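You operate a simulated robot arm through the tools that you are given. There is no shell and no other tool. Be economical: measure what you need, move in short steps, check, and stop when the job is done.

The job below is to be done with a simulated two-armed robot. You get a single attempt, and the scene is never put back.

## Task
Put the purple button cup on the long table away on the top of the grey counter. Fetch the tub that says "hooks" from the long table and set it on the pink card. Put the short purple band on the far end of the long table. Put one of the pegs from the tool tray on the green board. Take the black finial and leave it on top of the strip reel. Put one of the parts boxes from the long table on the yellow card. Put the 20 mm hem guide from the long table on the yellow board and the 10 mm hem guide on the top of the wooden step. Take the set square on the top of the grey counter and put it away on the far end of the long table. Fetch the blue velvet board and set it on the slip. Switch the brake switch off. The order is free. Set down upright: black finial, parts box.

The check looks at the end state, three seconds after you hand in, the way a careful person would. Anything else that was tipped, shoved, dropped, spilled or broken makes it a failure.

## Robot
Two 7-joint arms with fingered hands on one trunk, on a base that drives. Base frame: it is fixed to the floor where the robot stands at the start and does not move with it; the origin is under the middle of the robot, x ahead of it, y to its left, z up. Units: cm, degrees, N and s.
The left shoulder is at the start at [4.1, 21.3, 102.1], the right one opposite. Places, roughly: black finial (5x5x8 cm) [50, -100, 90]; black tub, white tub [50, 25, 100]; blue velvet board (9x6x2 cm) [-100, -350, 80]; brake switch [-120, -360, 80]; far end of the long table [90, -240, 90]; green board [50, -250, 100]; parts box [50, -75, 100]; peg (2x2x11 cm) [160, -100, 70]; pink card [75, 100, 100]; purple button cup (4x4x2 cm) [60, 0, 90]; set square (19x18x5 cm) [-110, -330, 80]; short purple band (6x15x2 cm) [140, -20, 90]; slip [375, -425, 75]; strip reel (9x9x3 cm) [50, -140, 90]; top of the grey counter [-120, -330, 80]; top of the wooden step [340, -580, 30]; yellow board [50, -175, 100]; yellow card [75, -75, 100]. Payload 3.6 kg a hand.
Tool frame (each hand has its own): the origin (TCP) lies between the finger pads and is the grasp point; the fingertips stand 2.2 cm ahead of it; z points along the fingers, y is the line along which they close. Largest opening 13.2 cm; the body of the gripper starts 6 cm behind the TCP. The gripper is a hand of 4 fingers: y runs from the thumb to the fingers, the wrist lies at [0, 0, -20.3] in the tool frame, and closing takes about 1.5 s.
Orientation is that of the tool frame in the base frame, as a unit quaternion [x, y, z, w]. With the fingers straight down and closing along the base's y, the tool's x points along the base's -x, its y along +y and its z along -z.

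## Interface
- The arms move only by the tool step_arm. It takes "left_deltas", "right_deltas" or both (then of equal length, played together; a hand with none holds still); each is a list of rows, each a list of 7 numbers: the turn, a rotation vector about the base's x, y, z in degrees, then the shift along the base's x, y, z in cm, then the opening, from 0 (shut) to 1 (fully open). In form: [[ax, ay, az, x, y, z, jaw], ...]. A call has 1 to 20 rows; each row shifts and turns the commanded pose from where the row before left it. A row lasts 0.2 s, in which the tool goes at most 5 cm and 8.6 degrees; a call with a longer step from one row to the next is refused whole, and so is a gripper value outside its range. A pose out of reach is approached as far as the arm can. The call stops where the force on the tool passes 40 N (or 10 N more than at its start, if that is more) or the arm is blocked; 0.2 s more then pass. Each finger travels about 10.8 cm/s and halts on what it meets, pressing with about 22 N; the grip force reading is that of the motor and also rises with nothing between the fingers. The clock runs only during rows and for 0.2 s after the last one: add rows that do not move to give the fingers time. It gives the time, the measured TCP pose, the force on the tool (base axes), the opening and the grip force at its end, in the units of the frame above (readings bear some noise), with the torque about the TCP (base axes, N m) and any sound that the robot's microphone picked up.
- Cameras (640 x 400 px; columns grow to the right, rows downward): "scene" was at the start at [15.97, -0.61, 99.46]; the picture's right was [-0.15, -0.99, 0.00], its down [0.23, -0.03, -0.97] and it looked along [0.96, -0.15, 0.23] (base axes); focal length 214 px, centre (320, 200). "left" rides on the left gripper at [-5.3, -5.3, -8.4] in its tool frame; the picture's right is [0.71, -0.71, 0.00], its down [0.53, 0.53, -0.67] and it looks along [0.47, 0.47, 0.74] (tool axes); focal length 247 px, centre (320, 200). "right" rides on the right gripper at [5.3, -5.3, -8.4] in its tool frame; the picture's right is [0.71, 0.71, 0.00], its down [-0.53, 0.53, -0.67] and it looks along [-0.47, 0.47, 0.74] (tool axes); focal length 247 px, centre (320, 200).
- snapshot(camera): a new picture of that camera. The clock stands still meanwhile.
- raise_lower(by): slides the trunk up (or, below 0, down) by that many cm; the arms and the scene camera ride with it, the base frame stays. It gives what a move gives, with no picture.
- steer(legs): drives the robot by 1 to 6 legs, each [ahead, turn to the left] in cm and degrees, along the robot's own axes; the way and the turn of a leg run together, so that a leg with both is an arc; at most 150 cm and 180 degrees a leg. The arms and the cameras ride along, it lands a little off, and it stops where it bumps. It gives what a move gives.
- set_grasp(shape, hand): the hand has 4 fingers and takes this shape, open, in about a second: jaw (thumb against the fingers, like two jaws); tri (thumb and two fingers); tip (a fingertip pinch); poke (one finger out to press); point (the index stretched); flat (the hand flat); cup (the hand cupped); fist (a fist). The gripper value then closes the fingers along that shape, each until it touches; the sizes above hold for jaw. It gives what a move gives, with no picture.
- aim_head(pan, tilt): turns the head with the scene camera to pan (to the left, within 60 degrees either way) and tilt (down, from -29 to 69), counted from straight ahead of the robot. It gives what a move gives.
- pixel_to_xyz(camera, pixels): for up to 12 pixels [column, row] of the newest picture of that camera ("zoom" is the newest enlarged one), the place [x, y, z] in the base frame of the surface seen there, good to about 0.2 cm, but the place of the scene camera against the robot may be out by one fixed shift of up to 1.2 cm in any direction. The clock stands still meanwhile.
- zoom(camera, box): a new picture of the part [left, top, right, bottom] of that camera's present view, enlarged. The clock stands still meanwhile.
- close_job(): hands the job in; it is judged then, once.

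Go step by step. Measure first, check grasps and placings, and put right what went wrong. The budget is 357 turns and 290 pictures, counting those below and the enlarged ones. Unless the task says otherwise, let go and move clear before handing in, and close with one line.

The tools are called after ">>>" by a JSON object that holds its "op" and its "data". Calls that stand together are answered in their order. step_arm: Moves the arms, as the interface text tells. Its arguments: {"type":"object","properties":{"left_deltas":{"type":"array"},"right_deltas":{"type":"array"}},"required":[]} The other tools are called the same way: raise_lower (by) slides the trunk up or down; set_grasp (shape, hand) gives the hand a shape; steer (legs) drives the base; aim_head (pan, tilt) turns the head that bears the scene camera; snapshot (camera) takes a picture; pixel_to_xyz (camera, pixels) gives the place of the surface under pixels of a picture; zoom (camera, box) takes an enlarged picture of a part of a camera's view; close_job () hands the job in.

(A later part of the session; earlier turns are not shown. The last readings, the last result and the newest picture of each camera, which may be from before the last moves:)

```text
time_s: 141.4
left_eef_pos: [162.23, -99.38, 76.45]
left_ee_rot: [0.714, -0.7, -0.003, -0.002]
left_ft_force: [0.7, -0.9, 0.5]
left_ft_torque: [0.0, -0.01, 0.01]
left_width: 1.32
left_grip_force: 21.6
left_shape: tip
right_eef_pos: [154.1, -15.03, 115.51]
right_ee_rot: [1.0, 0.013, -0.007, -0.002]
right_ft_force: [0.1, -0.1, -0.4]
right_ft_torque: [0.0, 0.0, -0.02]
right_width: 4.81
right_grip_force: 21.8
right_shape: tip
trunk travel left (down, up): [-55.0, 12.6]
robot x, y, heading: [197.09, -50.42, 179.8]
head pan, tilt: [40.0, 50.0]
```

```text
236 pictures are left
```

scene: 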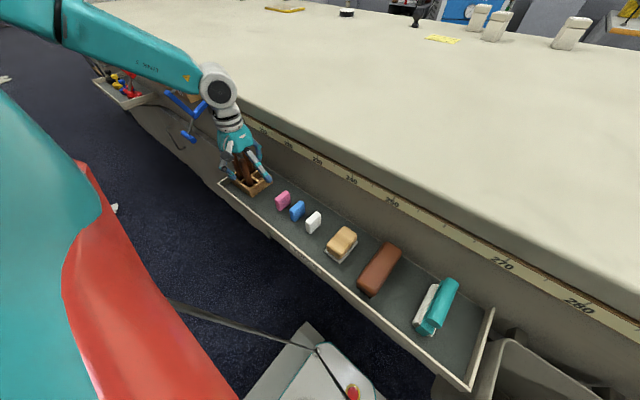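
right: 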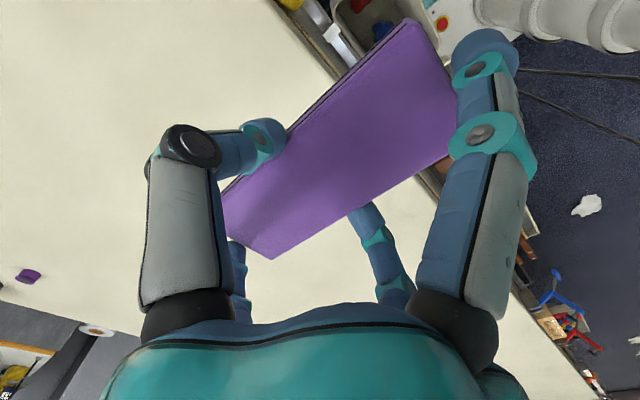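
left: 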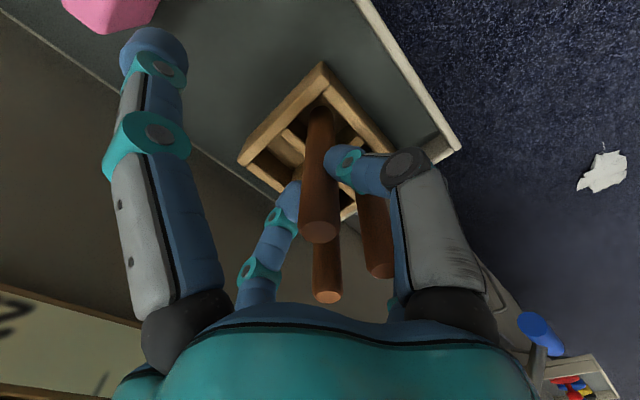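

Pinched (1.3 cm). I lift straight up and check.

>>> {"op": "step_arm", "data": {"left_deltas": [[0, 0, 0, 0, 0, 2, 0], [0, 0, 0, 0, 0, 3, 0], [0, 0, 0, 0, 0, 4, 0], [0, 0, 0, 0, 0, 4.5, 0], [0, 0, 0, 0, 0, 4.5, 0], [0, 0, 0, 0, 0, 4.5, 0], [0, 0, 0, 0, 0, 4.5, 0], [0, 0, 0, 0, 0, 4.5, 0], [0, 0, 0, 0, 0, 4.5, 0]]}}

>>> {"op": "snapshot", "data": {"camera": "left"}}

>>> {"op": "snapshot", "data": {"camera": "scene"}}

```text
time_s: 143.4
left_eef_pos: [162.52, -99.38, 112.7]
left_ee_rot: [0.713, -0.701, -0.002, -0.003]
left_ft_force: [-0.2, -0.1, -0.8]
left_ft_torque: [0.03, 0.0, -0.02]
left_width: 1.3
left_grip_force: 21.9
left_shape: tip
right_eef_pos: [154.09, -15.06, 115.56]
right_ee_rot: [1.0, 0.014, -0.006, -0.001]
right_ft_force: [0.4, -0.7, -0.3]
right_ft_torque: [0.0, -0.01, 0.02]
right_width: 4.88
right_grip_force: 22.0
right_shape: tip
trunk travel left (down, up): [-55.0, 12.6]
robot x, y, heading: [197.1, -50.59, 179.6]
head pan, tilt: [40.0, 50.0]
```

```text
235 pictures are left
```

left: 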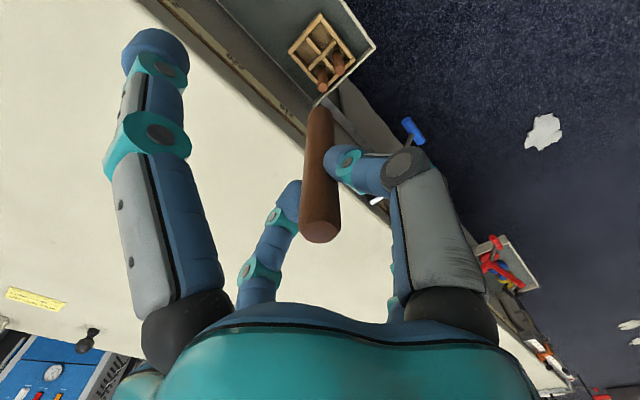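

```text
234 pictures are left
```

scene: 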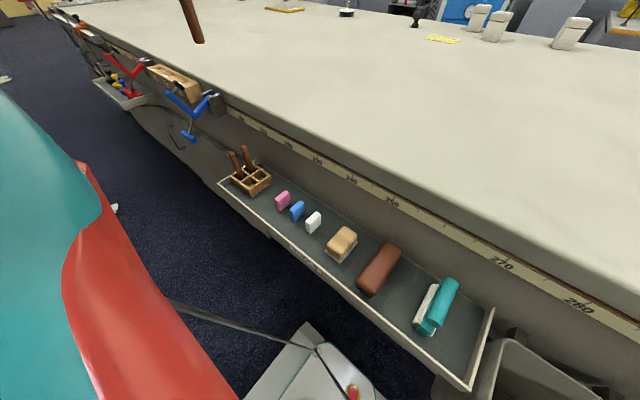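

Peg out cleanly and the rack is undisturbed. I draw the left hand in, back away and look toward the far end.

>>> {"op": "step_arm", "data": {"left_deltas": [[0, 0, 0, 0, 4.5, 0.5, 0], [0, 0, 0, 0, 4.5, 0.5, 0], [0, 0, 0, 0, 4.5, 0.5, 0], [0, 0, 0, 0, 4.5, 0.5, 0], [0, 0, 0, 0, 4.5, 0.5, 0], [0, 0, 0, 0, 4.5, 0.5, 0]]}}

>>> {"op": "steer", "data": {"legs": [[-62, 0], [0, 45]]}}

>>> {"op": "aim_head", "data": {"pan": 10, "tilt": 25}}

>>> {"op": "snapshot", "data": {"camera": "scene"}}

```text
time_s: 144.8
left_eef_pos: [161.68, -72.49, 115.44]
left_ee_rot: [0.714, -0.7, -0.001, -0.001]
left_ft_force: [0.3, 0.7, -0.5]
left_ft_torque: [0.02, 0.01, 0.0]
left_width: 1.32
left_grip_force: 22.4
left_shape: tip
right_eef_pos: [153.92, -14.89, 115.38]
right_ee_rot: [1.0, 0.013, -0.007, 0.0]
right_ft_force: [0.0, 0.0, -0.8]
right_ft_torque: [-0.02, 0.01, 0.0]
right_width: 4.84
right_grip_force: 22.0
right_shape: tip
trunk travel left (down, up): [-55.0, 12.6]
robot x, y, heading: [196.72, -50.71, 179.8]
head pan, tilt: [40.0, 50.0]
```

```text
time_s: 150.3
left_eef_pos: [249.63, -91.37, 115.39]
left_ee_rot: [0.928, -0.373, -0.001, -0.001]
left_ft_force: [-0.8, 0.5, -0.9]
left_ft_torque: [0.02, -0.03, -0.01]
left_width: 1.3
left_grip_force: 22.0
left_shape: tip
right_eef_pos: [203.39, -56.3, 115.43]
right_ee_rot: [0.918, 0.397, -0.007, 0.002]
right_ft_force: [0.5, -0.1, -1.5]
right_ft_torque: [0.01, -0.03, -0.01]
right_width: 4.83
right_grip_force: 22.2
right_shape: tip
trunk travel left (down, up): [-55.0, 12.6]
robot x, y, heading: [256.49, -48.51, -135.2]
head pan, tilt: [40.0, 50.0]
```

```text
time_s: 151.3
left_eef_pos: [249.66, -91.4, 115.44]
left_ee_rot: [0.928, -0.372, -0.003, -0.001]
left_ft_force: [-0.1, -0.5, -0.3]
left_ft_torque: [-0.02, -0.03, 0.0]
left_width: 1.29
left_grip_force: 22.1
left_shape: tip
right_eef_pos: [203.51, -56.23, 115.53]
right_ee_rot: [0.918, 0.396, -0.007, 0.001]
right_ft_force: [0.4, 0.2, -0.4]
right_ft_torque: [0.0, 0.03, 0.02]
right_width: 4.82
right_grip_force: 21.8
right_shape: tip
trunk travel left (down, up): [-55.0, 12.6]
robot x, y, heading: [256.82, -48.12, -135.3]
head pan, tilt: [10.0, 25.0]
```

```text
233 pictures are left
```

scene: 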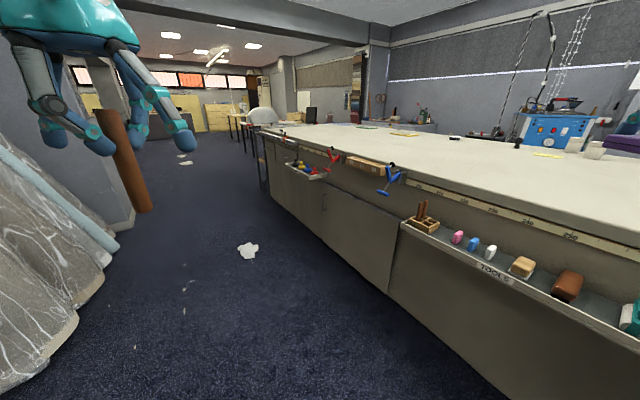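

>>> {"op": "pixel_to_xyz", "data": {"camera": "scene", "pixels": [[248, 250], [130, 210], [100, 290], [258, 185], [183, 160], [245, 150], [262, 118], [50, 350], [165, 190], [230, 125], [270, 185], [205, 170]]}}

>>> {"op": "zoom", "data": {"camera": "scene", "box": [160, 80, 460, 260]}}

```text
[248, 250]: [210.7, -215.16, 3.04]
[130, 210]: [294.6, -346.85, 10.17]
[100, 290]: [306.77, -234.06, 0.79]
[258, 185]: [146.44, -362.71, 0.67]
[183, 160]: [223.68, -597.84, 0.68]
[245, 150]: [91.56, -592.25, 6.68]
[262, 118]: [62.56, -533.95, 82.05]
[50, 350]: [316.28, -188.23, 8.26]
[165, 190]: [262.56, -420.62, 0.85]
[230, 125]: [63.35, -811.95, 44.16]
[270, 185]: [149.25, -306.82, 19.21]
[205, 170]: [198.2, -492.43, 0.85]
```

```text
2.13 times, centred on (310, 170) of scene
```

zoom: 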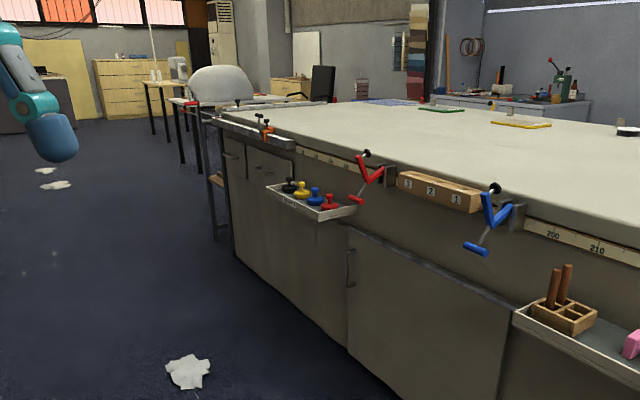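

The table runs to y≈-315; crumpled paper lies on the floor at (211,-215). I drive along x≈258 past it and look at the far end.

>>> {"op": "steer", "data": {"legs": [[0, 45], [150, 0]]}}

>>> {"op": "aim_head", "data": {"pan": -30, "tilt": 30}}

>>> {"op": "snapshot", "data": {"camera": "scene"}}

>>> {"op": "aim_head", "data": {"pan": 20, "tilt": 30}}

>>> {"op": "snapshot", "data": {"camera": "scene"}}

```text
time_s: 154.3
left_eef_pos: [281.63, -86.01, 115.45]
left_ee_rot: [1.0, 0.002, -0.003, -0.001]
left_ft_force: [0.2, -0.7, -0.7]
left_ft_torque: [0.0, 0.01, 0.01]
left_width: 1.28
left_grip_force: 22.1
left_shape: tip
right_eef_pos: [223.91, -92.87, 115.66]
right_ee_rot: [0.703, 0.711, -0.005, 0.003]
right_ft_force: [0.9, -0.6, -0.2]
right_ft_torque: [-0.01, 0.03, 0.05]
right_width: 4.81
right_grip_force: 22.1
right_shape: tip
trunk travel left (down, up): [-55.0, 12.6]
robot x, y, heading: [252.54, -50.01, -89.4]
head pan, tilt: [10.0, 25.0]
stopped in leg 2: the robot was blocked; the commanded pose is now the measured one
```

```text
time_s: 155.4
left_eef_pos: [281.35, -85.81, 115.53]
left_ee_rot: [1.0, 0.001, -0.002, 0.0]
left_ft_force: [0.5, -0.5, -0.9]
left_ft_torque: [0.01, -0.01, 0.0]
left_width: 1.28
left_grip_force: 22.0
left_shape: tip
right_eef_pos: [223.69, -92.79, 115.65]
right_ee_rot: [0.703, 0.711, -0.006, 0.004]
right_ft_force: [-0.5, -0.1, -0.1]
right_ft_torque: [-0.02, 0.03, 0.02]
right_width: 4.8
right_grip_force: 22.1
right_shape: tip
trunk travel left (down, up): [-55.0, 12.6]
robot x, y, heading: [252.99, -50.38, -89.4]
head pan, tilt: [-30.0, 30.0]
```

```text
231 pictures are left
```

scene: 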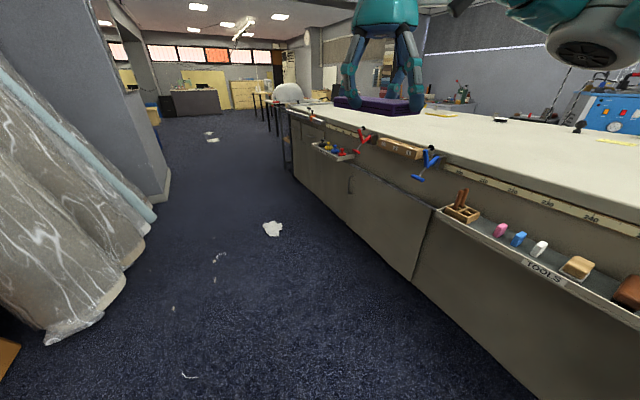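

```text
time_s: 156.6
left_eef_pos: [281.43, -85.83, 115.54]
left_ee_rot: [1.0, 0.001, -0.001, 0.0]
left_ft_force: [0.7, 0.0, 0.5]
left_ft_torque: [-0.02, -0.01, 0.01]
left_width: 1.28
left_grip_force: 22.7
left_shape: tip
right_eef_pos: [223.68, -92.65, 115.61]
right_ee_rot: [0.703, 0.711, -0.005, 0.004]
right_ft_force: [0.1, -0.3, -0.5]
right_ft_torque: [0.01, 0.02, 0.01]
right_width: 4.79
right_grip_force: 22.1
right_shape: tip
trunk travel left (down, up): [-55.0, 12.6]
robot x, y, heading: [252.39, -49.76, -89.7]
head pan, tilt: [20.0, 30.0]
```

```text
230 pictures are left
```

scene: 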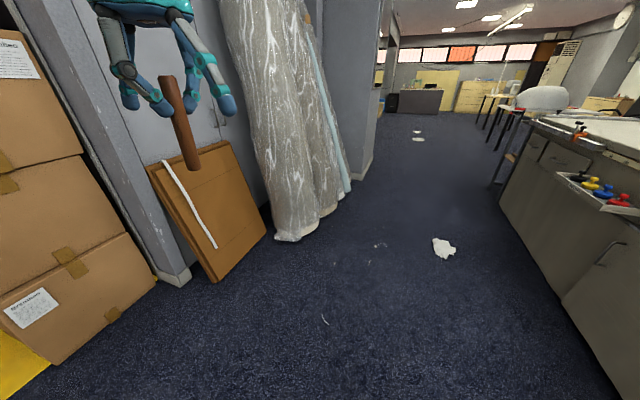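

>>> {"op": "steer", "data": {"legs": [[100, 0]]}}

>>> {"op": "pixel_to_xyz", "data": {"camera": "scene", "pixels": [[215, 280], [265, 232], [275, 240], [340, 205], [350, 190], [183, 283], [362, 165], [443, 255], [375, 245], [325, 318]]}}

```text
time_s: 161.7
left_eef_pos: [282.4, -184.35, 115.62]
left_ee_rot: [1.0, 0.002, -0.002, 0.0]
left_ft_force: [0.1, -0.8, -0.6]
left_ft_torque: [0.02, 0.02, -0.02]
left_width: 1.31
left_grip_force: 22.0
left_shape: tip
right_eef_pos: [224.68, -191.26, 115.63]
right_ee_rot: [0.702, 0.712, -0.005, 0.004]
right_ft_force: [0.4, -0.1, -1.1]
right_ft_torque: [0.02, -0.03, 0.01]
right_width: 4.82
right_grip_force: 21.9
right_shape: tip
trunk travel left (down, up): [-55.0, 12.6]
robot x, y, heading: [253.59, -148.72, -89.1]
head pan, tilt: [20.0, 30.0]
```

```text
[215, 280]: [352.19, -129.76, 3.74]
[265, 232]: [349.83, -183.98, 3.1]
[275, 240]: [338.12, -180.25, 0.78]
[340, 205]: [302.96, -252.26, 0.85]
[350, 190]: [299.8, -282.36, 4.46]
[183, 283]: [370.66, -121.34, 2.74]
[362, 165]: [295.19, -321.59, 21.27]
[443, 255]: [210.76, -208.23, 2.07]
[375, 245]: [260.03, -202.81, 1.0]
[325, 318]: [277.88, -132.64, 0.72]
```

Gap between rolls (x≈303) and the paper (x≈219) fits; I continue straight past them.

>>> {"op": "steer", "data": {"legs": [[125, 0]]}}

>>> {"op": "aim_head", "data": {"pan": -40, "tilt": 25}}

>>> {"op": "snapshot", "data": {"camera": "scene"}}

>>> {"op": "pixel_to_xyz", "data": {"camera": "scene", "pixels": [[320, 300], [250, 250], [320, 250], [400, 250], [450, 250], [500, 200], [400, 200], [300, 200], [200, 200], [560, 160], [450, 160], [350, 170]]}}

```text
time_s: 168.0
left_eef_pos: [281.61, -309.26, 115.6]
left_ee_rot: [1.0, -0.009, -0.002, -0.001]
left_ft_force: [-0.7, -0.6, -0.4]
left_ft_torque: [0.02, 0.03, 0.02]
left_width: 1.29
left_grip_force: 22.2
left_shape: tip
right_eef_pos: [223.61, -314.95, 115.66]
right_ee_rot: [0.711, 0.703, -0.005, 0.004]
right_ft_force: [0.2, -0.1, -0.7]
right_ft_torque: [0.02, -0.01, -0.03]
right_width: 4.82
right_grip_force: 22.2
right_shape: tip
trunk travel left (down, up): [-55.0, 12.6]
robot x, y, heading: [253.65, -273.02, -90.7]
head pan, tilt: [20.0, 30.0]
```

```text
time_s: 169.3
left_eef_pos: [281.46, -309.2, 115.64]
left_ee_rot: [1.0, -0.009, -0.002, 0.001]
left_ft_force: [0.2, 0.7, -0.1]
left_ft_torque: [-0.02, 0.02, 0.0]
left_width: 1.3
left_grip_force: 21.1
left_shape: tip
right_eef_pos: [223.72, -314.98, 115.66]
right_ee_rot: [0.711, 0.703, -0.005, 0.004]
right_ft_force: [0.7, 0.1, -0.4]
right_ft_torque: [-0.04, -0.03, 0.02]
right_width: 4.82
right_grip_force: 22.2
right_shape: tip
trunk travel left (down, up): [-55.0, 12.6]
robot x, y, heading: [253.74, -272.72, -90.6]
head pan, tilt: [-40.0, 25.0]
```

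```text
229 pictures are left
```

scene: 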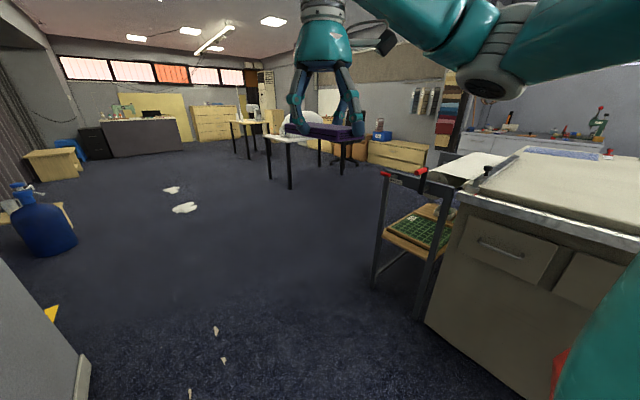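

```text
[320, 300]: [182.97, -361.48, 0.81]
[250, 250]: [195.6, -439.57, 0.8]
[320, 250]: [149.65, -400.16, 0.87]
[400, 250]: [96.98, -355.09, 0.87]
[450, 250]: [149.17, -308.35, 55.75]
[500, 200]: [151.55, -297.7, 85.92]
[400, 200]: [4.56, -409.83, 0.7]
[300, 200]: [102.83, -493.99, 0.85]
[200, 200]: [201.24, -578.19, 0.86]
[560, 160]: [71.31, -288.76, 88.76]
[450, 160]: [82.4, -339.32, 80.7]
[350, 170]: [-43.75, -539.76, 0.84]
```

The table ends at y≈-308 with a rack beside it; the route around goes via y≈-420. I drive on and look west.

>>> {"op": "steer", "data": {"legs": [[140, 0]]}}

>>> {"op": "aim_head", "data": {"pan": -60, "tilt": 25}}

>>> {"op": "snapshot", "data": {"camera": "scene"}}

>>> {"op": "aim_head", "data": {"pan": 50, "tilt": 25}}

>>> {"op": "snapshot", "data": {"camera": "scene"}}

```text
time_s: 171.6
left_eef_pos: [279.73, -328.94, 113.89]
left_ee_rot: [0.992, -0.107, 0.054, 0.031]
left_ft_force: [-2.2, -2.7, -2.2]
left_ft_torque: [0.21, -0.16, 0.03]
left_width: 1.28
left_grip_force: 22.0
left_shape: tip
right_eef_pos: [230.44, -336.62, 115.54]
right_ee_rot: [0.614, 0.785, -0.085, 0.007]
right_ft_force: [0.1, 0.6, -1.6]
right_ft_torque: [0.03, 0.02, 0.02]
right_width: 4.83
right_grip_force: 22.1
right_shape: tip
trunk travel left (down, up): [-55.0, 12.6]
robot x, y, heading: [253.85, -296.45, -88.5]
head pan, tilt: [-40.0, 25.0]
stopped in leg 1: the robot was blocked; the commanded pose is now the measured one
```

```text
time_s: 172.5
left_eef_pos: [276.7, -329.65, 112.33]
left_ee_rot: [0.991, -0.119, 0.055, 0.002]
left_ft_force: [-0.1, -0.2, -1.3]
left_ft_torque: [0.0, 0.03, 0.02]
left_width: 1.27
left_grip_force: 21.9
left_shape: tip
right_eef_pos: [227.59, -337.91, 114.1]
right_ee_rot: [0.621, 0.781, -0.066, 0.011]
right_ft_force: [0.4, -0.7, -1.1]
right_ft_torque: [0.0, 0.02, 0.02]
right_width: 4.8
right_grip_force: 21.7
right_shape: tip
trunk travel left (down, up): [-55.0, 12.6]
robot x, y, heading: [253.4, -296.44, -89.1]
head pan, tilt: [-60.0, 25.0]
```

```text
228 pictures are left
```

scene: 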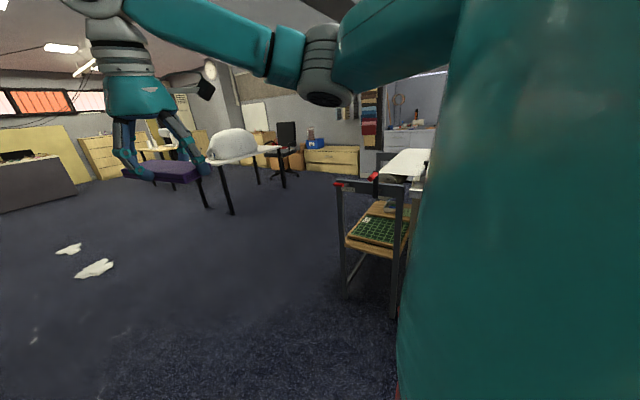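

```text
time_s: 174.3
left_eef_pos: [276.7, -329.63, 112.38]
left_ee_rot: [0.992, -0.118, 0.054, -0.001]
left_ft_force: [0.6, 0.2, -0.7]
left_ft_torque: [0.01, 0.01, -0.01]
left_width: 1.27
left_grip_force: 21.8
left_shape: tip
right_eef_pos: [227.17, -338.01, 114.22]
right_ee_rot: [0.623, 0.78, -0.063, 0.01]
right_ft_force: [1.1, 0.6, -1.0]
right_ft_torque: [-0.04, 0.0, 0.02]
right_width: 4.81
right_grip_force: 22.3
right_shape: tip
trunk travel left (down, up): [-55.0, 12.6]
robot x, y, heading: [253.52, -296.48, -89.1]
head pan, tilt: [50.0, 25.0]
```

```text
227 pictures are left
```

scene: 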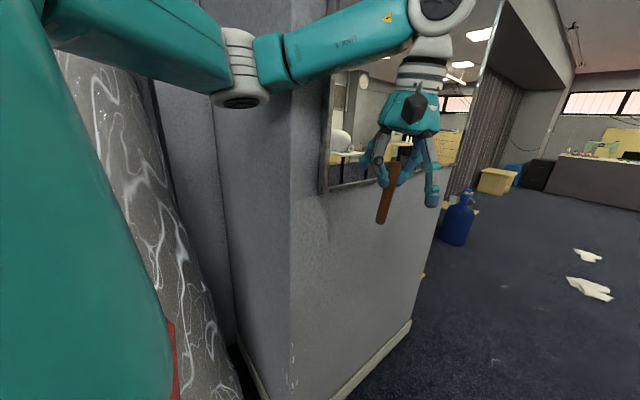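

The left elbow touched the mirrored column at (330,200). I back off, stretch the left arm forward and inward to tuck the elbow, then arc away to the right.

>>> {"op": "steer", "data": {"legs": [[-14, 0]]}}

>>> {"op": "step_arm", "data": {"left_deltas": [[0, 0, 0, -2.2, -4, 0.5, 0], [0, 0, 0, -2.2, -4, 0.5, 0], [0, 0, 0, -2.2, -4, 0.5, 0], [0, 0, 0, -2.2, -4, 0.5, 0], [0, 0, 0, -2.2, -4, 0.5, 0], [0, 0, 0, -2.2, -4, 0.5, 0]]}}

>>> {"op": "aim_head", "data": {"pan": 45, "tilt": 10}}

>>> {"op": "snapshot", "data": {"camera": "scene"}}

```text
time_s: 175.1
left_eef_pos: [275.5, -336.21, 108.19]
left_ee_rot: [0.986, -0.154, 0.046, -0.037]
left_ft_force: [-0.6, 0.9, -0.4]
left_ft_torque: [-0.01, -0.02, -0.01]
left_width: 1.3
left_grip_force: 22.1
left_shape: tip
right_eef_pos: [229.53, -344.76, 109.0]
right_ee_rot: [0.591, 0.806, -0.037, -0.018]
right_ft_force: [-0.3, -0.9, 0.3]
right_ft_torque: [0.06, -0.04, -0.02]
right_width: 4.8
right_grip_force: 21.4
right_shape: tip
trunk travel left (down, up): [-55.0, 12.6]
robot x, y, heading: [254.49, -292.9, -85.9]
head pan, tilt: [50.0, 25.0]
stopped in leg 1: the robot was blocked; the commanded pose is now the measured one
```

```text
time_s: 175.4
left_eef_pos: [277.08, -338.45, 106.45]
left_ee_rot: [0.988, -0.141, 0.04, -0.054]
left_ft_force: [0.7, -0.6, -0.9]
left_ft_torque: [0.03, 0.0, 0.0]
left_width: 1.28
left_grip_force: 22.1
left_shape: tip
right_eef_pos: [230.36, -346.22, 108.23]
right_ee_rot: [0.595, 0.803, -0.032, -0.03]
right_ft_force: [-1.1, -0.3, -1.3]
right_ft_torque: [0.02, -0.09, -0.07]
right_width: 4.81
right_grip_force: 21.8
right_shape: tip
trunk travel left (down, up): [-55.0, 12.6]
robot x, y, heading: [254.63, -292.99, -85.7]
head pan, tilt: [50.0, 25.0]
stopped in row 1 (left hand): the arm was blocked; the commanded pose is now the measured one
```

```text
time_s: 176.2
left_eef_pos: [276.96, -338.29, 106.58]
left_ee_rot: [0.988, -0.14, 0.041, -0.055]
left_ft_force: [0.1, 1.3, 0.2]
left_ft_torque: [-0.01, 0.0, 0.0]
left_width: 1.25
left_grip_force: 22.4
left_shape: tip
right_eef_pos: [230.21, -346.09, 108.16]
right_ee_rot: [0.596, 0.802, -0.032, -0.03]
right_ft_force: [-0.3, -0.1, -1.0]
right_ft_torque: [0.0, 0.02, 0.01]
right_width: 4.79
right_grip_force: 22.4
right_shape: tip
trunk travel left (down, up): [-55.0, 12.6]
robot x, y, heading: [254.6, -292.79, -85.8]
head pan, tilt: [45.0, 10.0]
```

```text
226 pictures are left
```

scene: 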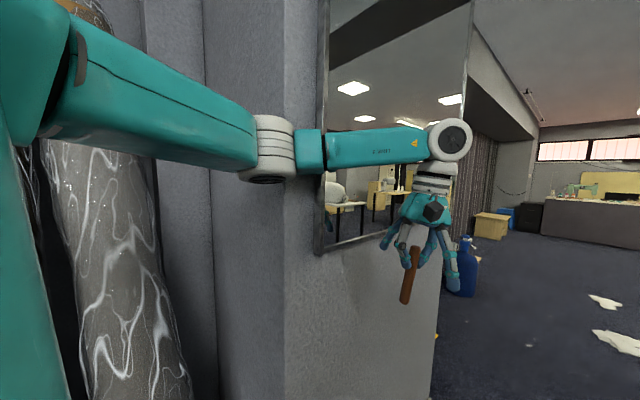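

>>> {"op": "pixel_to_xyz", "data": {"camera": "scene", "pixels": [[265, 150], [250, 170], [150, 120], [300, 230], [290, 300], [230, 250], [120, 250], [310, 150], [380, 145], [300, 80], [210, 60], [330, 280]]}}

>>> {"op": "aim_head", "data": {"pan": 60, "tilt": 45}}

>>> {"op": "snapshot", "data": {"camera": "scene"}}

```text
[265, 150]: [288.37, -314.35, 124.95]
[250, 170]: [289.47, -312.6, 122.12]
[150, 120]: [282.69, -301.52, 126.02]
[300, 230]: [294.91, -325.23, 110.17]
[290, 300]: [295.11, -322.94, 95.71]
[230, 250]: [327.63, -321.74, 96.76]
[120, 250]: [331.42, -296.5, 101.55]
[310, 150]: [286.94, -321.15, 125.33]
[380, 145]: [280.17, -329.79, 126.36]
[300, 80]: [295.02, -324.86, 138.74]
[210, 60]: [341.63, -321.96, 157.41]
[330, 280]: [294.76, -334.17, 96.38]
```

```text
time_s: 177.2
left_eef_pos: [277.17, -338.4, 106.55]
left_ee_rot: [0.988, -0.14, 0.04, -0.055]
left_ft_force: [0.0, 0.2, 0.0]
left_ft_torque: [-0.01, -0.01, -0.02]
left_width: 1.25
left_grip_force: 22.2
left_shape: tip
right_eef_pos: [230.29, -346.15, 108.33]
right_ee_rot: [0.595, 0.803, -0.033, -0.031]
right_ft_force: [-0.5, -0.1, -0.2]
right_ft_torque: [-0.01, 0.02, 0.04]
right_width: 4.79
right_grip_force: 21.8
right_shape: tip
trunk travel left (down, up): [-55.0, 12.6]
robot x, y, heading: [254.41, -292.44, -85.9]
head pan, tilt: [60.0, 45.0]
```

```text
225 pictures are left
```

scene: 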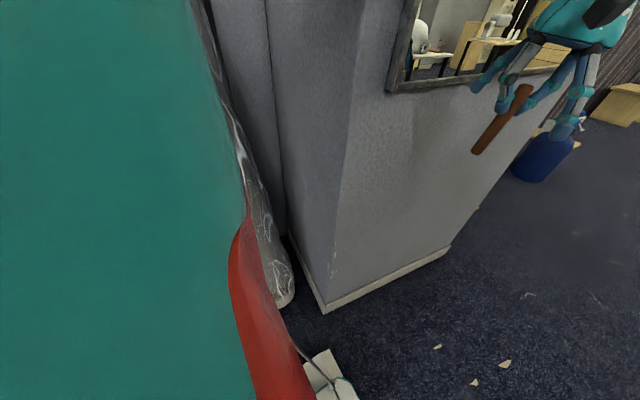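

The elbow (289,-313) sits by the column corner (295,-323). A small right turn moves it inward past the corner.

>>> {"op": "steer", "data": {"legs": [[0, -9]]}}

```text
time_s: 177.8
left_eef_pos: [277.45, -345.42, 102.48]
left_ee_rot: [0.985, -0.147, 0.035, -0.089]
left_ft_force: [-3.7, 0.1, -0.1]
left_ft_torque: [0.04, -0.32, -0.01]
left_width: 1.28
left_grip_force: 22.3
left_shape: tip
right_eef_pos: [231.68, -353.08, 104.12]
right_ee_rot: [0.584, 0.81, -0.011, -0.055]
right_ft_force: [-1.7, 1.6, -0.5]
right_ft_torque: [-0.06, -0.16, -0.04]
right_width: 4.81
right_grip_force: 22.1
right_shape: tip
trunk travel left (down, up): [-55.0, 12.6]
robot x, y, heading: [254.38, -292.55, -85.9]
head pan, tilt: [60.0, 45.0]
stopped in leg 1: the robot was blocked; the commanded pose is now the measured one
```

The robot reports contact still. I try freeing the elbow by moving the left hand inward and up.

>>> {"op": "step_arm", "data": {"left_deltas": [[0, 0, 0, -3, 0, 2, 0], [0, 0, 0, -3, 0, 2, 0], [0, 0, 0, -3, 0, 2, 0]]}}

>>> {"op": "aim_head", "data": {"pan": 50, "tilt": 15}}

>>> {"op": "snapshot", "data": {"camera": "scene"}}

```text
time_s: 178.6
left_eef_pos: [270.01, -344.87, 109.07]
left_ee_rot: [0.986, -0.143, 0.03, -0.085]
left_ft_force: [-0.4, 0.3, -0.1]
left_ft_torque: [0.01, -0.06, 0.0]
left_width: 1.27
left_grip_force: 22.4
left_shape: tip
right_eef_pos: [232.12, -352.42, 104.78]
right_ee_rot: [0.587, 0.807, -0.014, -0.056]
right_ft_force: [-0.8, 0.5, -0.3]
right_ft_torque: [-0.02, -0.03, 0.02]
right_width: 4.82
right_grip_force: 21.4
right_shape: tip
trunk travel left (down, up): [-55.0, 12.6]
robot x, y, heading: [254.2, -292.85, -85.9]
head pan, tilt: [60.0, 45.0]
```

```text
time_s: 179.6
left_eef_pos: [270.19, -344.75, 108.88]
left_ee_rot: [0.986, -0.144, 0.028, -0.085]
left_ft_force: [-0.7, 0.5, -0.2]
left_ft_torque: [-0.01, 0.0, 0.01]
left_width: 1.27
left_grip_force: 22.1
left_shape: tip
right_eef_pos: [232.43, -352.36, 104.87]
right_ee_rot: [0.586, 0.808, -0.015, -0.056]
right_ft_force: [0.4, 0.5, -0.6]
right_ft_torque: [0.0, 0.01, -0.01]
right_width: 4.8
right_grip_force: 22.1
right_shape: tip
trunk travel left (down, up): [-55.0, 12.6]
robot x, y, heading: [254.92, -292.67, -85.7]
head pan, tilt: [50.0, 15.0]
```

```text
224 pictures are left
```

scene: 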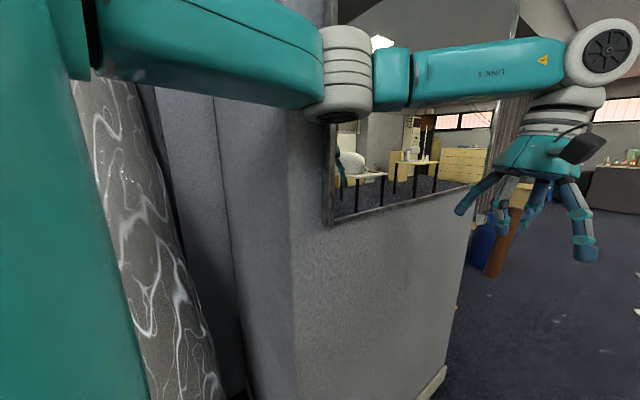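

The arm is moving again; I continue to tuck it in.

>>> {"op": "step_arm", "data": {"left_deltas": [[0, 0, 0, -4, 0, 1, 0], [0, 0, 0, -4, 0, 1, 0], [0, 0, 0, -3, -2, 1, 0], [0, 0, 0, -1, -3, 1, 0], [0, 0, 0, 0, -3, 1, 0]]}}

>>> {"op": "snapshot", "data": {"camera": "scene"}}

>>> {"op": "pixel_to_xyz", "data": {"camera": "scene", "pixels": [[345, 80], [320, 60], [250, 60], [300, 250], [370, 120]]}}

```text
time_s: 180.8
left_eef_pos: [259.39, -346.28, 113.22]
left_ee_rot: [0.986, -0.14, 0.029, -0.086]
left_ft_force: [-1.3, 0.2, -0.1]
left_ft_torque: [-0.03, 0.01, 0.01]
left_width: 1.27
left_grip_force: 22.3
left_shape: tip
left hand out of reach, approached as far as the arm can: row 3, 4, 5
right_eef_pos: [232.22, -352.43, 104.89]
right_ee_rot: [0.587, 0.808, -0.015, -0.055]
right_ft_force: [-0.1, -0.8, 0.2]
right_ft_torque: [-0.03, 0.03, -0.02]
right_width: 4.82
right_grip_force: 22.2
right_shape: tip
trunk travel left (down, up): [-55.0, 12.6]
robot x, y, heading: [254.53, -292.58, -85.9]
head pan, tilt: [50.0, 15.0]
```

```text
223 pictures are left
```

scene: 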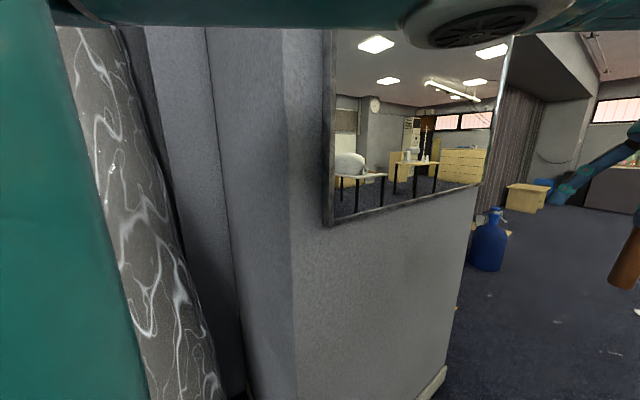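

```text
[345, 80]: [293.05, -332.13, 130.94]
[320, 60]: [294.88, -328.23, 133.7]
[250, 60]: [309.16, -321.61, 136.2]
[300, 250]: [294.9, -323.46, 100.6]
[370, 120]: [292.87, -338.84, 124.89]
```

The arm is now tucked, away from the column. I turn right slightly and drive forward.

>>> {"op": "steer", "data": {"legs": [[0, -8]]}}

>>> {"op": "steer", "data": {"legs": [[60, 0]]}}

```text
time_s: 181.9
left_eef_pos: [257.43, -350.77, 117.35]
left_ee_rot: [0.986, -0.166, 0.009, -0.03]
left_ft_force: [0.4, -0.2, 0.3]
left_ft_torque: [-0.02, -0.04, 0.0]
left_width: 1.24
left_grip_force: 21.8
left_shape: tip
right_eef_pos: [225.21, -349.1, 105.07]
right_ee_rot: [0.636, 0.769, -0.012, -0.057]
right_ft_force: [-0.4, 0.0, -0.5]
right_ft_torque: [-0.02, 0.01, 0.03]
right_width: 4.78
right_grip_force: 22.0
right_shape: tip
trunk travel left (down, up): [-55.0, 12.6]
robot x, y, heading: [255.54, -292.75, -92.8]
head pan, tilt: [50.0, 15.0]
stopped in leg 1: the robot was blocked; the commanded pose is now the measured one
```

```text
time_s: 184.8
left_eef_pos: [255.29, -403.64, 118.39]
left_ee_rot: [0.984, -0.173, 0.014, -0.035]
left_ft_force: [-0.8, -0.1, -0.6]
left_ft_torque: [-0.04, 0.01, 0.01]
left_width: 1.27
left_grip_force: 21.9
left_shape: tip
right_eef_pos: [221.96, -400.61, 106.4]
right_ee_rot: [0.639, 0.767, -0.022, -0.051]
right_ft_force: [-0.6, -0.6, 1.0]
right_ft_torque: [0.02, -0.04, -0.01]
right_width: 4.82
right_grip_force: 21.7
right_shape: tip
trunk travel left (down, up): [-55.0, 12.6]
robot x, y, heading: [252.23, -346.09, -93.2]
head pan, tilt: [50.0, 15.0]
stopped in leg 1: the robot was blocked; the commanded pose is now the measured one
```

>>> {"op": "aim_head", "data": {"pan": 60, "tilt": 10}}

>>> {"op": "snapshot", "data": {"camera": "scene"}}

>>> {"op": "aim_head", "data": {"pan": -50, "tilt": 30}}

>>> {"op": "snapshot", "data": {"camera": "scene"}}

```text
time_s: 185.5
left_eef_pos: [255.24, -404.87, 117.79]
left_ee_rot: [0.984, -0.171, 0.011, -0.038]
left_ft_force: [0.8, -0.3, -0.8]
left_ft_torque: [-0.01, -0.04, -0.01]
left_width: 1.27
left_grip_force: 21.9
left_shape: tip
right_eef_pos: [221.87, -401.79, 105.66]
right_ee_rot: [0.638, 0.768, -0.016, -0.055]
right_ft_force: [-0.2, -0.5, -0.5]
right_ft_torque: [0.03, 0.07, 0.06]
right_width: 4.8
right_grip_force: 21.7
right_shape: tip
trunk travel left (down, up): [-55.0, 12.6]
robot x, y, heading: [252.2, -346.63, -92.9]
head pan, tilt: [60.0, 10.0]
```

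```text
222 pictures are left
```

scene: 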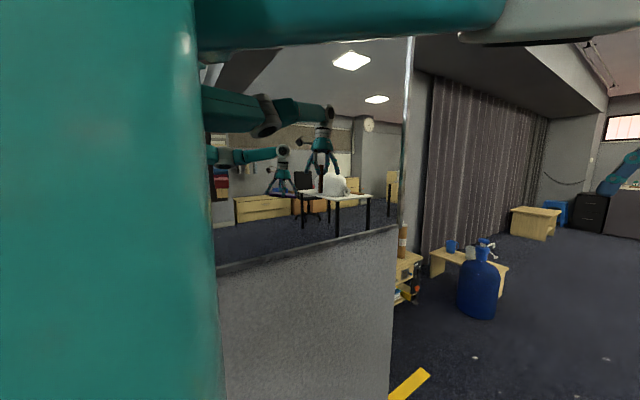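

```text
time_s: 187.4
left_eef_pos: [255.3, -404.54, 118.05]
left_ee_rot: [0.985, -0.171, 0.012, -0.036]
left_ft_force: [0.2, 0.5, 0.6]
left_ft_torque: [0.02, 0.01, -0.02]
left_width: 1.26
left_grip_force: 22.0
left_shape: tip
right_eef_pos: [221.89, -401.56, 105.94]
right_ee_rot: [0.639, 0.767, -0.017, -0.054]
right_ft_force: [0.6, 0.1, -0.2]
right_ft_torque: [-0.01, -0.01, -0.03]
right_width: 4.78
right_grip_force: 21.9
right_shape: tip
trunk travel left (down, up): [-55.0, 12.6]
robot x, y, heading: [252.32, -346.29, -93.3]
head pan, tilt: [-50.0, 30.0]
```

```text
221 pictures are left
```

scene: 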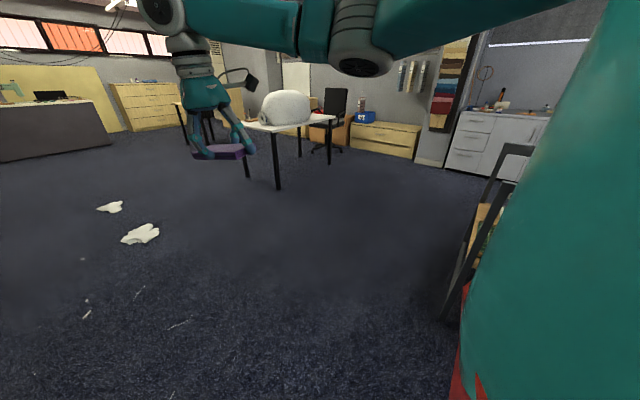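

>>> {"op": "steer", "data": {"legs": [[0, -8]]}}

>>> {"op": "steer", "data": {"legs": [[50, 0]]}}

>>> {"op": "pixel_to_xyz", "data": {"camera": "scene", "pixels": [[450, 310], [490, 290], [500, 170], [277, 188], [300, 155], [410, 150], [445, 165], [360, 145], [320, 160], [140, 235], [240, 175], [285, 110]]}}

```text
time_s: 188.2
left_eef_pos: [252.33, -404.47, 118.52]
left_ee_rot: [0.982, -0.187, 0.012, -0.031]
left_ft_force: [0.0, 0.4, 0.5]
left_ft_torque: [-0.03, 0.0, 0.01]
left_width: 1.28
left_grip_force: 22.2
left_shape: tip
right_eef_pos: [219.65, -400.04, 106.01]
right_ee_rot: [0.655, 0.753, -0.017, -0.054]
right_ft_force: [0.0, -0.3, -0.6]
right_ft_torque: [-0.01, -0.03, -0.04]
right_width: 4.8
right_grip_force: 21.7
right_shape: tip
trunk travel left (down, up): [-55.0, 12.6]
robot x, y, heading: [252.8, -346.53, -95.8]
head pan, tilt: [-50.0, 30.0]
stopped in leg 1: the robot was blocked; the commanded pose is now the measured one
```

```text
time_s: 190.4
left_eef_pos: [249.11, -438.14, 117.98]
left_ee_rot: [0.979, -0.198, 0.016, -0.045]
left_ft_force: [-0.2, -0.4, 0.5]
left_ft_torque: [0.02, -0.01, 0.03]
left_width: 1.31
left_grip_force: 21.8
left_shape: tip
right_eef_pos: [215.8, -432.5, 106.89]
right_ee_rot: [0.659, 0.75, -0.023, -0.051]
right_ft_force: [-0.3, -1.5, -0.6]
right_ft_torque: [0.09, -0.01, -0.01]
right_width: 4.78
right_grip_force: 22.1
right_shape: tip
trunk travel left (down, up): [-55.0, 12.6]
robot x, y, heading: [249.01, -380.85, -96.4]
head pan, tilt: [-50.0, 30.0]
stopped in leg 1: the robot was blocked; the commanded pose is now the measured one
```

```text
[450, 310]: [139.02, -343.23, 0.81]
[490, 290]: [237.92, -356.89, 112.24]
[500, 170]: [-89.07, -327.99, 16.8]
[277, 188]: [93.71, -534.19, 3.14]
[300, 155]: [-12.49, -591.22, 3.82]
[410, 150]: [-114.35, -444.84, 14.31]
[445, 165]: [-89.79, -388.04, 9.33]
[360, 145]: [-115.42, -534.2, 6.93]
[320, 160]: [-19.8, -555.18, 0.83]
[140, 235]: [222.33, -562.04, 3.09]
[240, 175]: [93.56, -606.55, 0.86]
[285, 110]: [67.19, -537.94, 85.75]
```

>>> {"op": "aim_head", "data": {"pan": 60, "tilt": 0}}

>>> {"op": "snapshot", "data": {"camera": "scene"}}

>>> {"op": "snapshot", "data": {"camera": "left"}}

```text
time_s: 192.3
left_eef_pos: [249.21, -438.43, 118.03]
left_ee_rot: [0.979, -0.197, 0.015, -0.045]
left_ft_force: [0.2, 0.0, -0.3]
left_ft_torque: [-0.03, -0.03, -0.02]
left_width: 1.29
left_grip_force: 21.8
left_shape: tip
right_eef_pos: [215.63, -432.73, 106.74]
right_ee_rot: [0.66, 0.75, -0.023, -0.051]
right_ft_force: [0.1, 0.4, -0.2]
right_ft_torque: [0.02, 0.02, 0.02]
right_width: 4.78
right_grip_force: 21.8
right_shape: tip
trunk travel left (down, up): [-55.0, 12.6]
robot x, y, heading: [249.2, -380.33, -96.4]
head pan, tilt: [60.0, 0.0]
```

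```text
220 pictures are left
```

scene: 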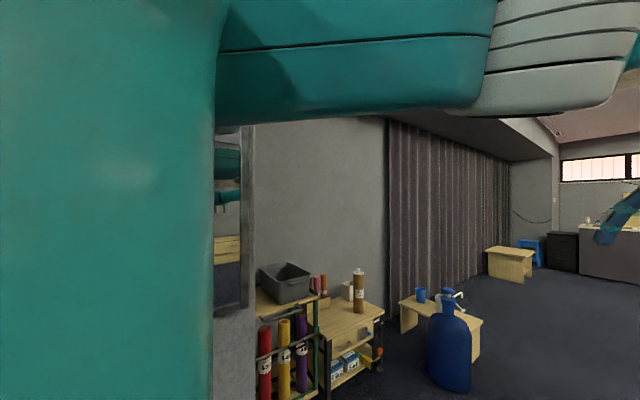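

```text
219 pictures are left
```

left: 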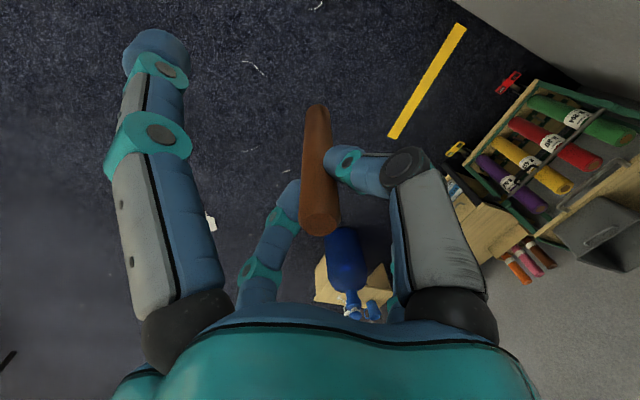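

Past the column now; the slip bench must be the one at left (350,310). I go forward, then turn west.

>>> {"op": "steer", "data": {"legs": [[50, 0]]}}

>>> {"op": "steer", "data": {"legs": [[0, -45]]}}

>>> {"op": "steer", "data": {"legs": [[0, -37]]}}

>>> {"op": "aim_head", "data": {"pan": 0, "tilt": 30}}

>>> {"op": "snapshot", "data": {"camera": "scene"}}

```text
time_s: 194.0
left_eef_pos: [247.12, -456.84, 119.28]
left_ee_rot: [0.98, -0.195, 0.016, -0.037]
left_ft_force: [-0.6, -0.9, -0.4]
left_ft_torque: [0.05, -0.02, 0.0]
left_width: 1.29
left_grip_force: 22.6
left_shape: tip
right_eef_pos: [213.54, -449.48, 107.49]
right_ee_rot: [0.66, 0.749, -0.028, -0.048]
right_ft_force: [0.8, -1.0, -1.8]
right_ft_torque: [0.11, 0.01, 0.06]
right_width: 4.8
right_grip_force: 22.0
right_shape: tip
trunk travel left (down, up): [-55.0, 12.6]
robot x, y, heading: [246.85, -398.84, -96.3]
head pan, tilt: [60.0, 0.0]
stopped in leg 1: the robot was blocked; the commanded pose is now the measured one
```

```text
time_s: 195.2
left_eef_pos: [235.38, -455.74, 119.21]
left_ee_rot: [0.955, -0.293, 0.02, -0.035]
left_ft_force: [-0.3, -0.1, -0.4]
left_ft_torque: [0.01, -0.03, 0.02]
left_width: 1.28
left_grip_force: 22.1
left_shape: tip
right_eef_pos: [204.12, -441.85, 107.43]
right_ee_rot: [0.735, 0.676, -0.023, -0.051]
right_ft_force: [0.4, 0.1, -0.9]
right_ft_torque: [0.01, -0.01, 0.0]
right_width: 4.78
right_grip_force: 22.4
right_shape: tip
trunk travel left (down, up): [-55.0, 12.6]
robot x, y, heading: [247.92, -399.32, -107.5]
head pan, tilt: [60.0, 0.0]
stopped in leg 1: the robot was blocked; the commanded pose is now the measured one
```

```text
time_s: 196.5
left_eef_pos: [225.64, -452.83, 120.09]
left_ee_rot: [0.925, -0.38, 0.018, -0.026]
left_ft_force: [0.1, 0.3, 0.3]
left_ft_torque: [0.0, 0.0, 0.01]
left_width: 1.27
left_grip_force: 22.3
left_shape: tip
right_eef_pos: [196.98, -432.31, 107.62]
right_ee_rot: [0.797, 0.601, -0.018, -0.053]
right_ft_force: [0.5, 0.1, -0.8]
right_ft_torque: [-0.01, 0.05, -0.02]
right_width: 4.82
right_grip_force: 22.0
right_shape: tip
trunk travel left (down, up): [-55.0, 12.6]
robot x, y, heading: [248.57, -399.82, -119.3]
head pan, tilt: [60.0, 0.0]
stopped in leg 1: the robot was blocked; the commanded pose is now the measured one
```

```text
time_s: 197.8
left_eef_pos: [225.57, -453.17, 120.0]
left_ee_rot: [0.924, -0.38, 0.017, -0.026]
left_ft_force: [0.0, 0.0, -1.4]
left_ft_torque: [-0.04, 0.03, 0.01]
left_width: 1.26
left_grip_force: 22.5
left_shape: tip
right_eef_pos: [196.98, -432.72, 107.59]
right_ee_rot: [0.797, 0.601, -0.017, -0.053]
right_ft_force: [0.6, 0.1, -0.6]
right_ft_torque: [-0.01, 0.0, 0.0]
right_width: 4.82
right_grip_force: 22.8
right_shape: tip
trunk travel left (down, up): [-55.0, 12.6]
robot x, y, heading: [248.85, -399.57, -119.4]
head pan, tilt: [0.0, 30.0]
```

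```text
218 pictures are left
```

scene: 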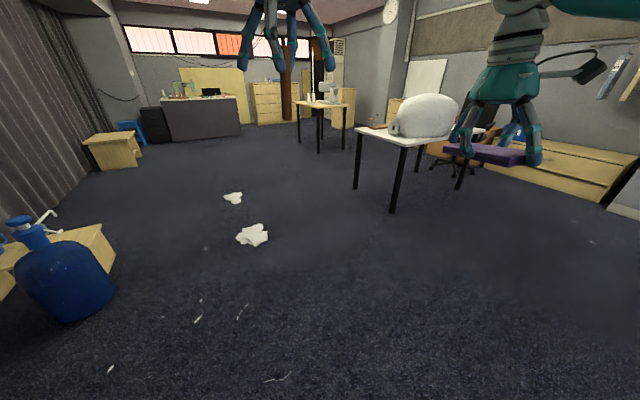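

The floor around is free, so the stops seem to come from the stretched, folded arm posture. I bring both hands back to a relaxed pose.

>>> {"op": "step_arm", "data": {"left_deltas": [[0, 0, 0, 4, 2.4, 0, 0], [0, 0, 0, 4, 2.4, 0, 0], [0, 0, 0, 4, 2.4, 0, 0], [0, 0, 0, 4, 2.4, 0, 0], [0, 0, 0, 0, 0, 0, 0]], "right_deltas": [[0, 0, 0, 1.5, 2.6, 1.2, 0], [0, 0, 0, 1.5, 2.6, 1.2, 0], [0, 0, 0, 1.5, 2.6, 1.2, 0], [0, 0, 0, 1.5, 2.6, 1.2, 0], [0, 0, 0, 0, 0, 0, 0]]}}

>>> {"op": "steer", "data": {"legs": [[0, -40]]}}

```text
time_s: 199.0
left_eef_pos: [225.66, -453.11, 119.98]
left_ee_rot: [0.924, -0.381, 0.018, -0.026]
left_ft_force: [-0.3, 0.2, 0.2]
left_ft_torque: [0.03, 0.0, 0.02]
left_width: 1.27
left_grip_force: 22.4
left_shape: tip
left hand out of reach, approached as far as the arm can: row 1, 2, 3, 4
right_eef_pos: [202.9, -422.19, 112.12]
right_ee_rot: [0.797, 0.601, -0.017, -0.054]
right_ft_force: [0.6, 0.7, -0.5]
right_ft_torque: [0.05, 0.01, 0.02]
right_width: 4.78
right_grip_force: 21.6
right_shape: tip
trunk travel left (down, up): [-55.0, 12.6]
robot x, y, heading: [248.6, -399.77, -118.9]
head pan, tilt: [0.0, 30.0]
```

```text
time_s: 200.1
left_eef_pos: [219.26, -449.77, 120.3]
left_ee_rot: [0.898, -0.438, 0.019, -0.023]
left_ft_force: [0.6, 0.0, -1.2]
left_ft_torque: [0.01, 0.03, 0.0]
left_width: 1.27
left_grip_force: 21.9
left_shape: tip
right_eef_pos: [200.74, -416.31, 112.26]
right_ee_rot: [0.833, 0.551, -0.014, -0.055]
right_ft_force: [0.2, 0.7, -0.3]
right_ft_torque: [0.0, 0.05, 0.01]
right_width: 4.81
right_grip_force: 21.9
right_shape: tip
trunk travel left (down, up): [-55.0, 12.6]
robot x, y, heading: [249.14, -399.74, -126.5]
head pan, tilt: [0.0, 30.0]
stopped in leg 1: the robot was blocked; the commanded pose is now the measured one
```

The left arm is at a joint limit (wrist turned 90°). Since the peg hangs vertically, I turn that wrist back about z.

>>> {"op": "step_arm", "data": {"left_deltas": [[0, 0, 8, 0, 0, 0, 0], [0, 0, 8, 0, 0, 0, 0], [0, 0, 8, 0, 0, 0, 0], [0, 0, 8, 0, 0, 0, 0], [0, 0, 8, 0, 0, 0, 0], [0, 0, 8, 0, 0, 0, 0], [0, 0, 8, 0, 0, 0, 0], [0, 0, 0, 2, 3, 0, 0], [0, 0, 0, 2, 3, 0, 0], [0, 0, 0, 2, 3, 0, 0], [0, 0, 0, 2, 3, 0, 0]]}}

>>> {"op": "aim_head", "data": {"pan": 30, "tilt": -15}}

>>> {"op": "snapshot", "data": {"camera": "scene"}}

```text
time_s: 202.7
left_eef_pos: [218.55, -447.88, 120.4]
left_ee_rot: [0.995, 0.08, 0.013, -0.059]
left_ft_force: [1.0, -0.3, -0.2]
left_ft_torque: [0.02, 0.02, 0.0]
left_width: 1.26
left_grip_force: 22.1
left_shape: tip
left hand out of reach, approached as far as the arm can: row 8, 9, 10, 11
right_eef_pos: [200.73, -416.38, 112.18]
right_ee_rot: [0.833, 0.55, -0.015, -0.055]
right_ft_force: [0.5, 0.3, -1.2]
right_ft_torque: [0.03, 0.0, 0.02]
right_width: 4.8
right_grip_force: 22.8
right_shape: tip
trunk travel left (down, up): [-55.0, 12.6]
robot x, y, heading: [249.17, -400.07, -126.4]
head pan, tilt: [0.0, 30.0]
stopped in row 11 (left hand): the arm was blocked; the commanded pose is now the measured one
```

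```text
time_s: 203.8
left_eef_pos: [218.62, -447.79, 120.5]
left_ee_rot: [0.995, 0.078, 0.013, -0.058]
left_ft_force: [-0.1, 0.7, 0.1]
left_ft_torque: [0.01, 0.01, -0.01]
left_width: 1.24
left_grip_force: 22.0
left_shape: tip
right_eef_pos: [200.58, -416.36, 112.27]
right_ee_rot: [0.833, 0.55, -0.014, -0.055]
right_ft_force: [0.2, 0.0, -1.1]
right_ft_torque: [-0.01, 0.03, -0.04]
right_width: 4.79
right_grip_force: 22.1
right_shape: tip
trunk travel left (down, up): [-55.0, 12.6]
robot x, y, heading: [249.4, -400.22, -126.3]
head pan, tilt: [30.0, -15.0]
```

```text
217 pictures are left
```

scene: 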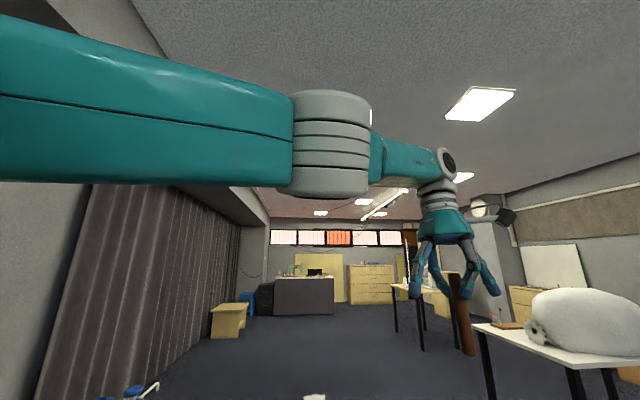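

>>> {"op": "step_arm", "data": {"left_deltas": [[0, 0, 0, 3.2, -2.4, -1, 0], [0, 0, 0, 3.2, -2.4, -1, 0], [0, 0, 0, 3.2, -2.4, -1, 0], [0, 0, 0, 3.2, -2.4, -1, 0]]}}

>>> {"op": "snapshot", "data": {"camera": "scene"}}

```text
time_s: 204.8
left_eef_pos: [227.72, -460.16, 117.14]
left_ee_rot: [0.995, 0.076, 0.014, -0.058]
left_ft_force: [0.3, -1.0, -0.7]
left_ft_torque: [0.01, 0.01, -0.01]
left_width: 1.27
left_grip_force: 22.1
left_shape: tip
left hand out of reach, approached as far as the arm can: row 1, 2, 3, 4
right_eef_pos: [200.75, -416.43, 112.23]
right_ee_rot: [0.833, 0.55, -0.014, -0.055]
right_ft_force: [0.1, -0.2, 0.1]
right_ft_torque: [0.01, -0.02, 0.01]
right_width: 4.77
right_grip_force: 22.2
right_shape: tip
trunk travel left (down, up): [-55.0, 12.6]
robot x, y, heading: [249.35, -400.23, -126.2]
head pan, tilt: [30.0, -15.0]
```

```text
216 pictures are left
```

scene: 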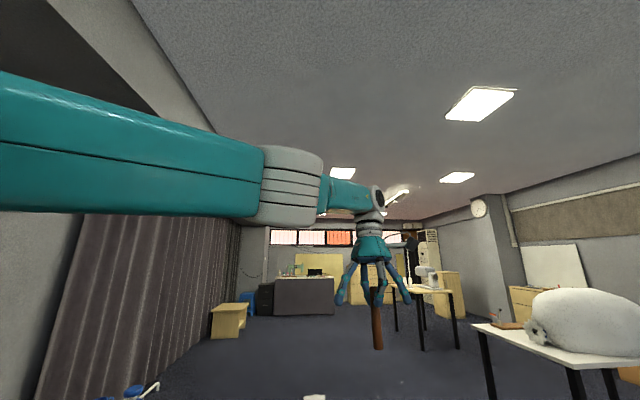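

The arm is stretched straight (singular). I try pulling in and down together.

>>> {"op": "step_arm", "data": {"left_deltas": [[0, 0, 0, 1.8, 2.4, -3, 0], [0, 0, 0, 1.8, 2.4, -3, 0], [0, 0, 0, 1.8, 2.4, -2, 0], [0, 0, 0, 2.4, 3.2, 0, 0], [0, 0, 0, 2.4, 3.2, 0, 0], [0, 0, 0, 0, 0, 0, 0]]}}

```text
time_s: 206.2
left_eef_pos: [225.22, -458.34, 109.47]
left_ee_rot: [0.995, 0.075, 0.014, -0.058]
left_ft_force: [-0.4, 0.3, -0.8]
left_ft_torque: [0.0, 0.03, 0.0]
left_width: 1.25
left_grip_force: 21.4
left_shape: tip
left hand out of reach, approached as far as the arm can: row 1, 2, 3, 4, 5
right_eef_pos: [200.63, -416.41, 112.24]
right_ee_rot: [0.833, 0.551, -0.014, -0.055]
right_ft_force: [-0.1, -0.3, 0.0]
right_ft_torque: [-0.04, -0.02, 0.02]
right_width: 4.8
right_grip_force: 21.8
right_shape: tip
trunk travel left (down, up): [-55.0, 12.6]
robot x, y, heading: [249.16, -400.05, -126.4]
head pan, tilt: [30.0, -15.0]
```

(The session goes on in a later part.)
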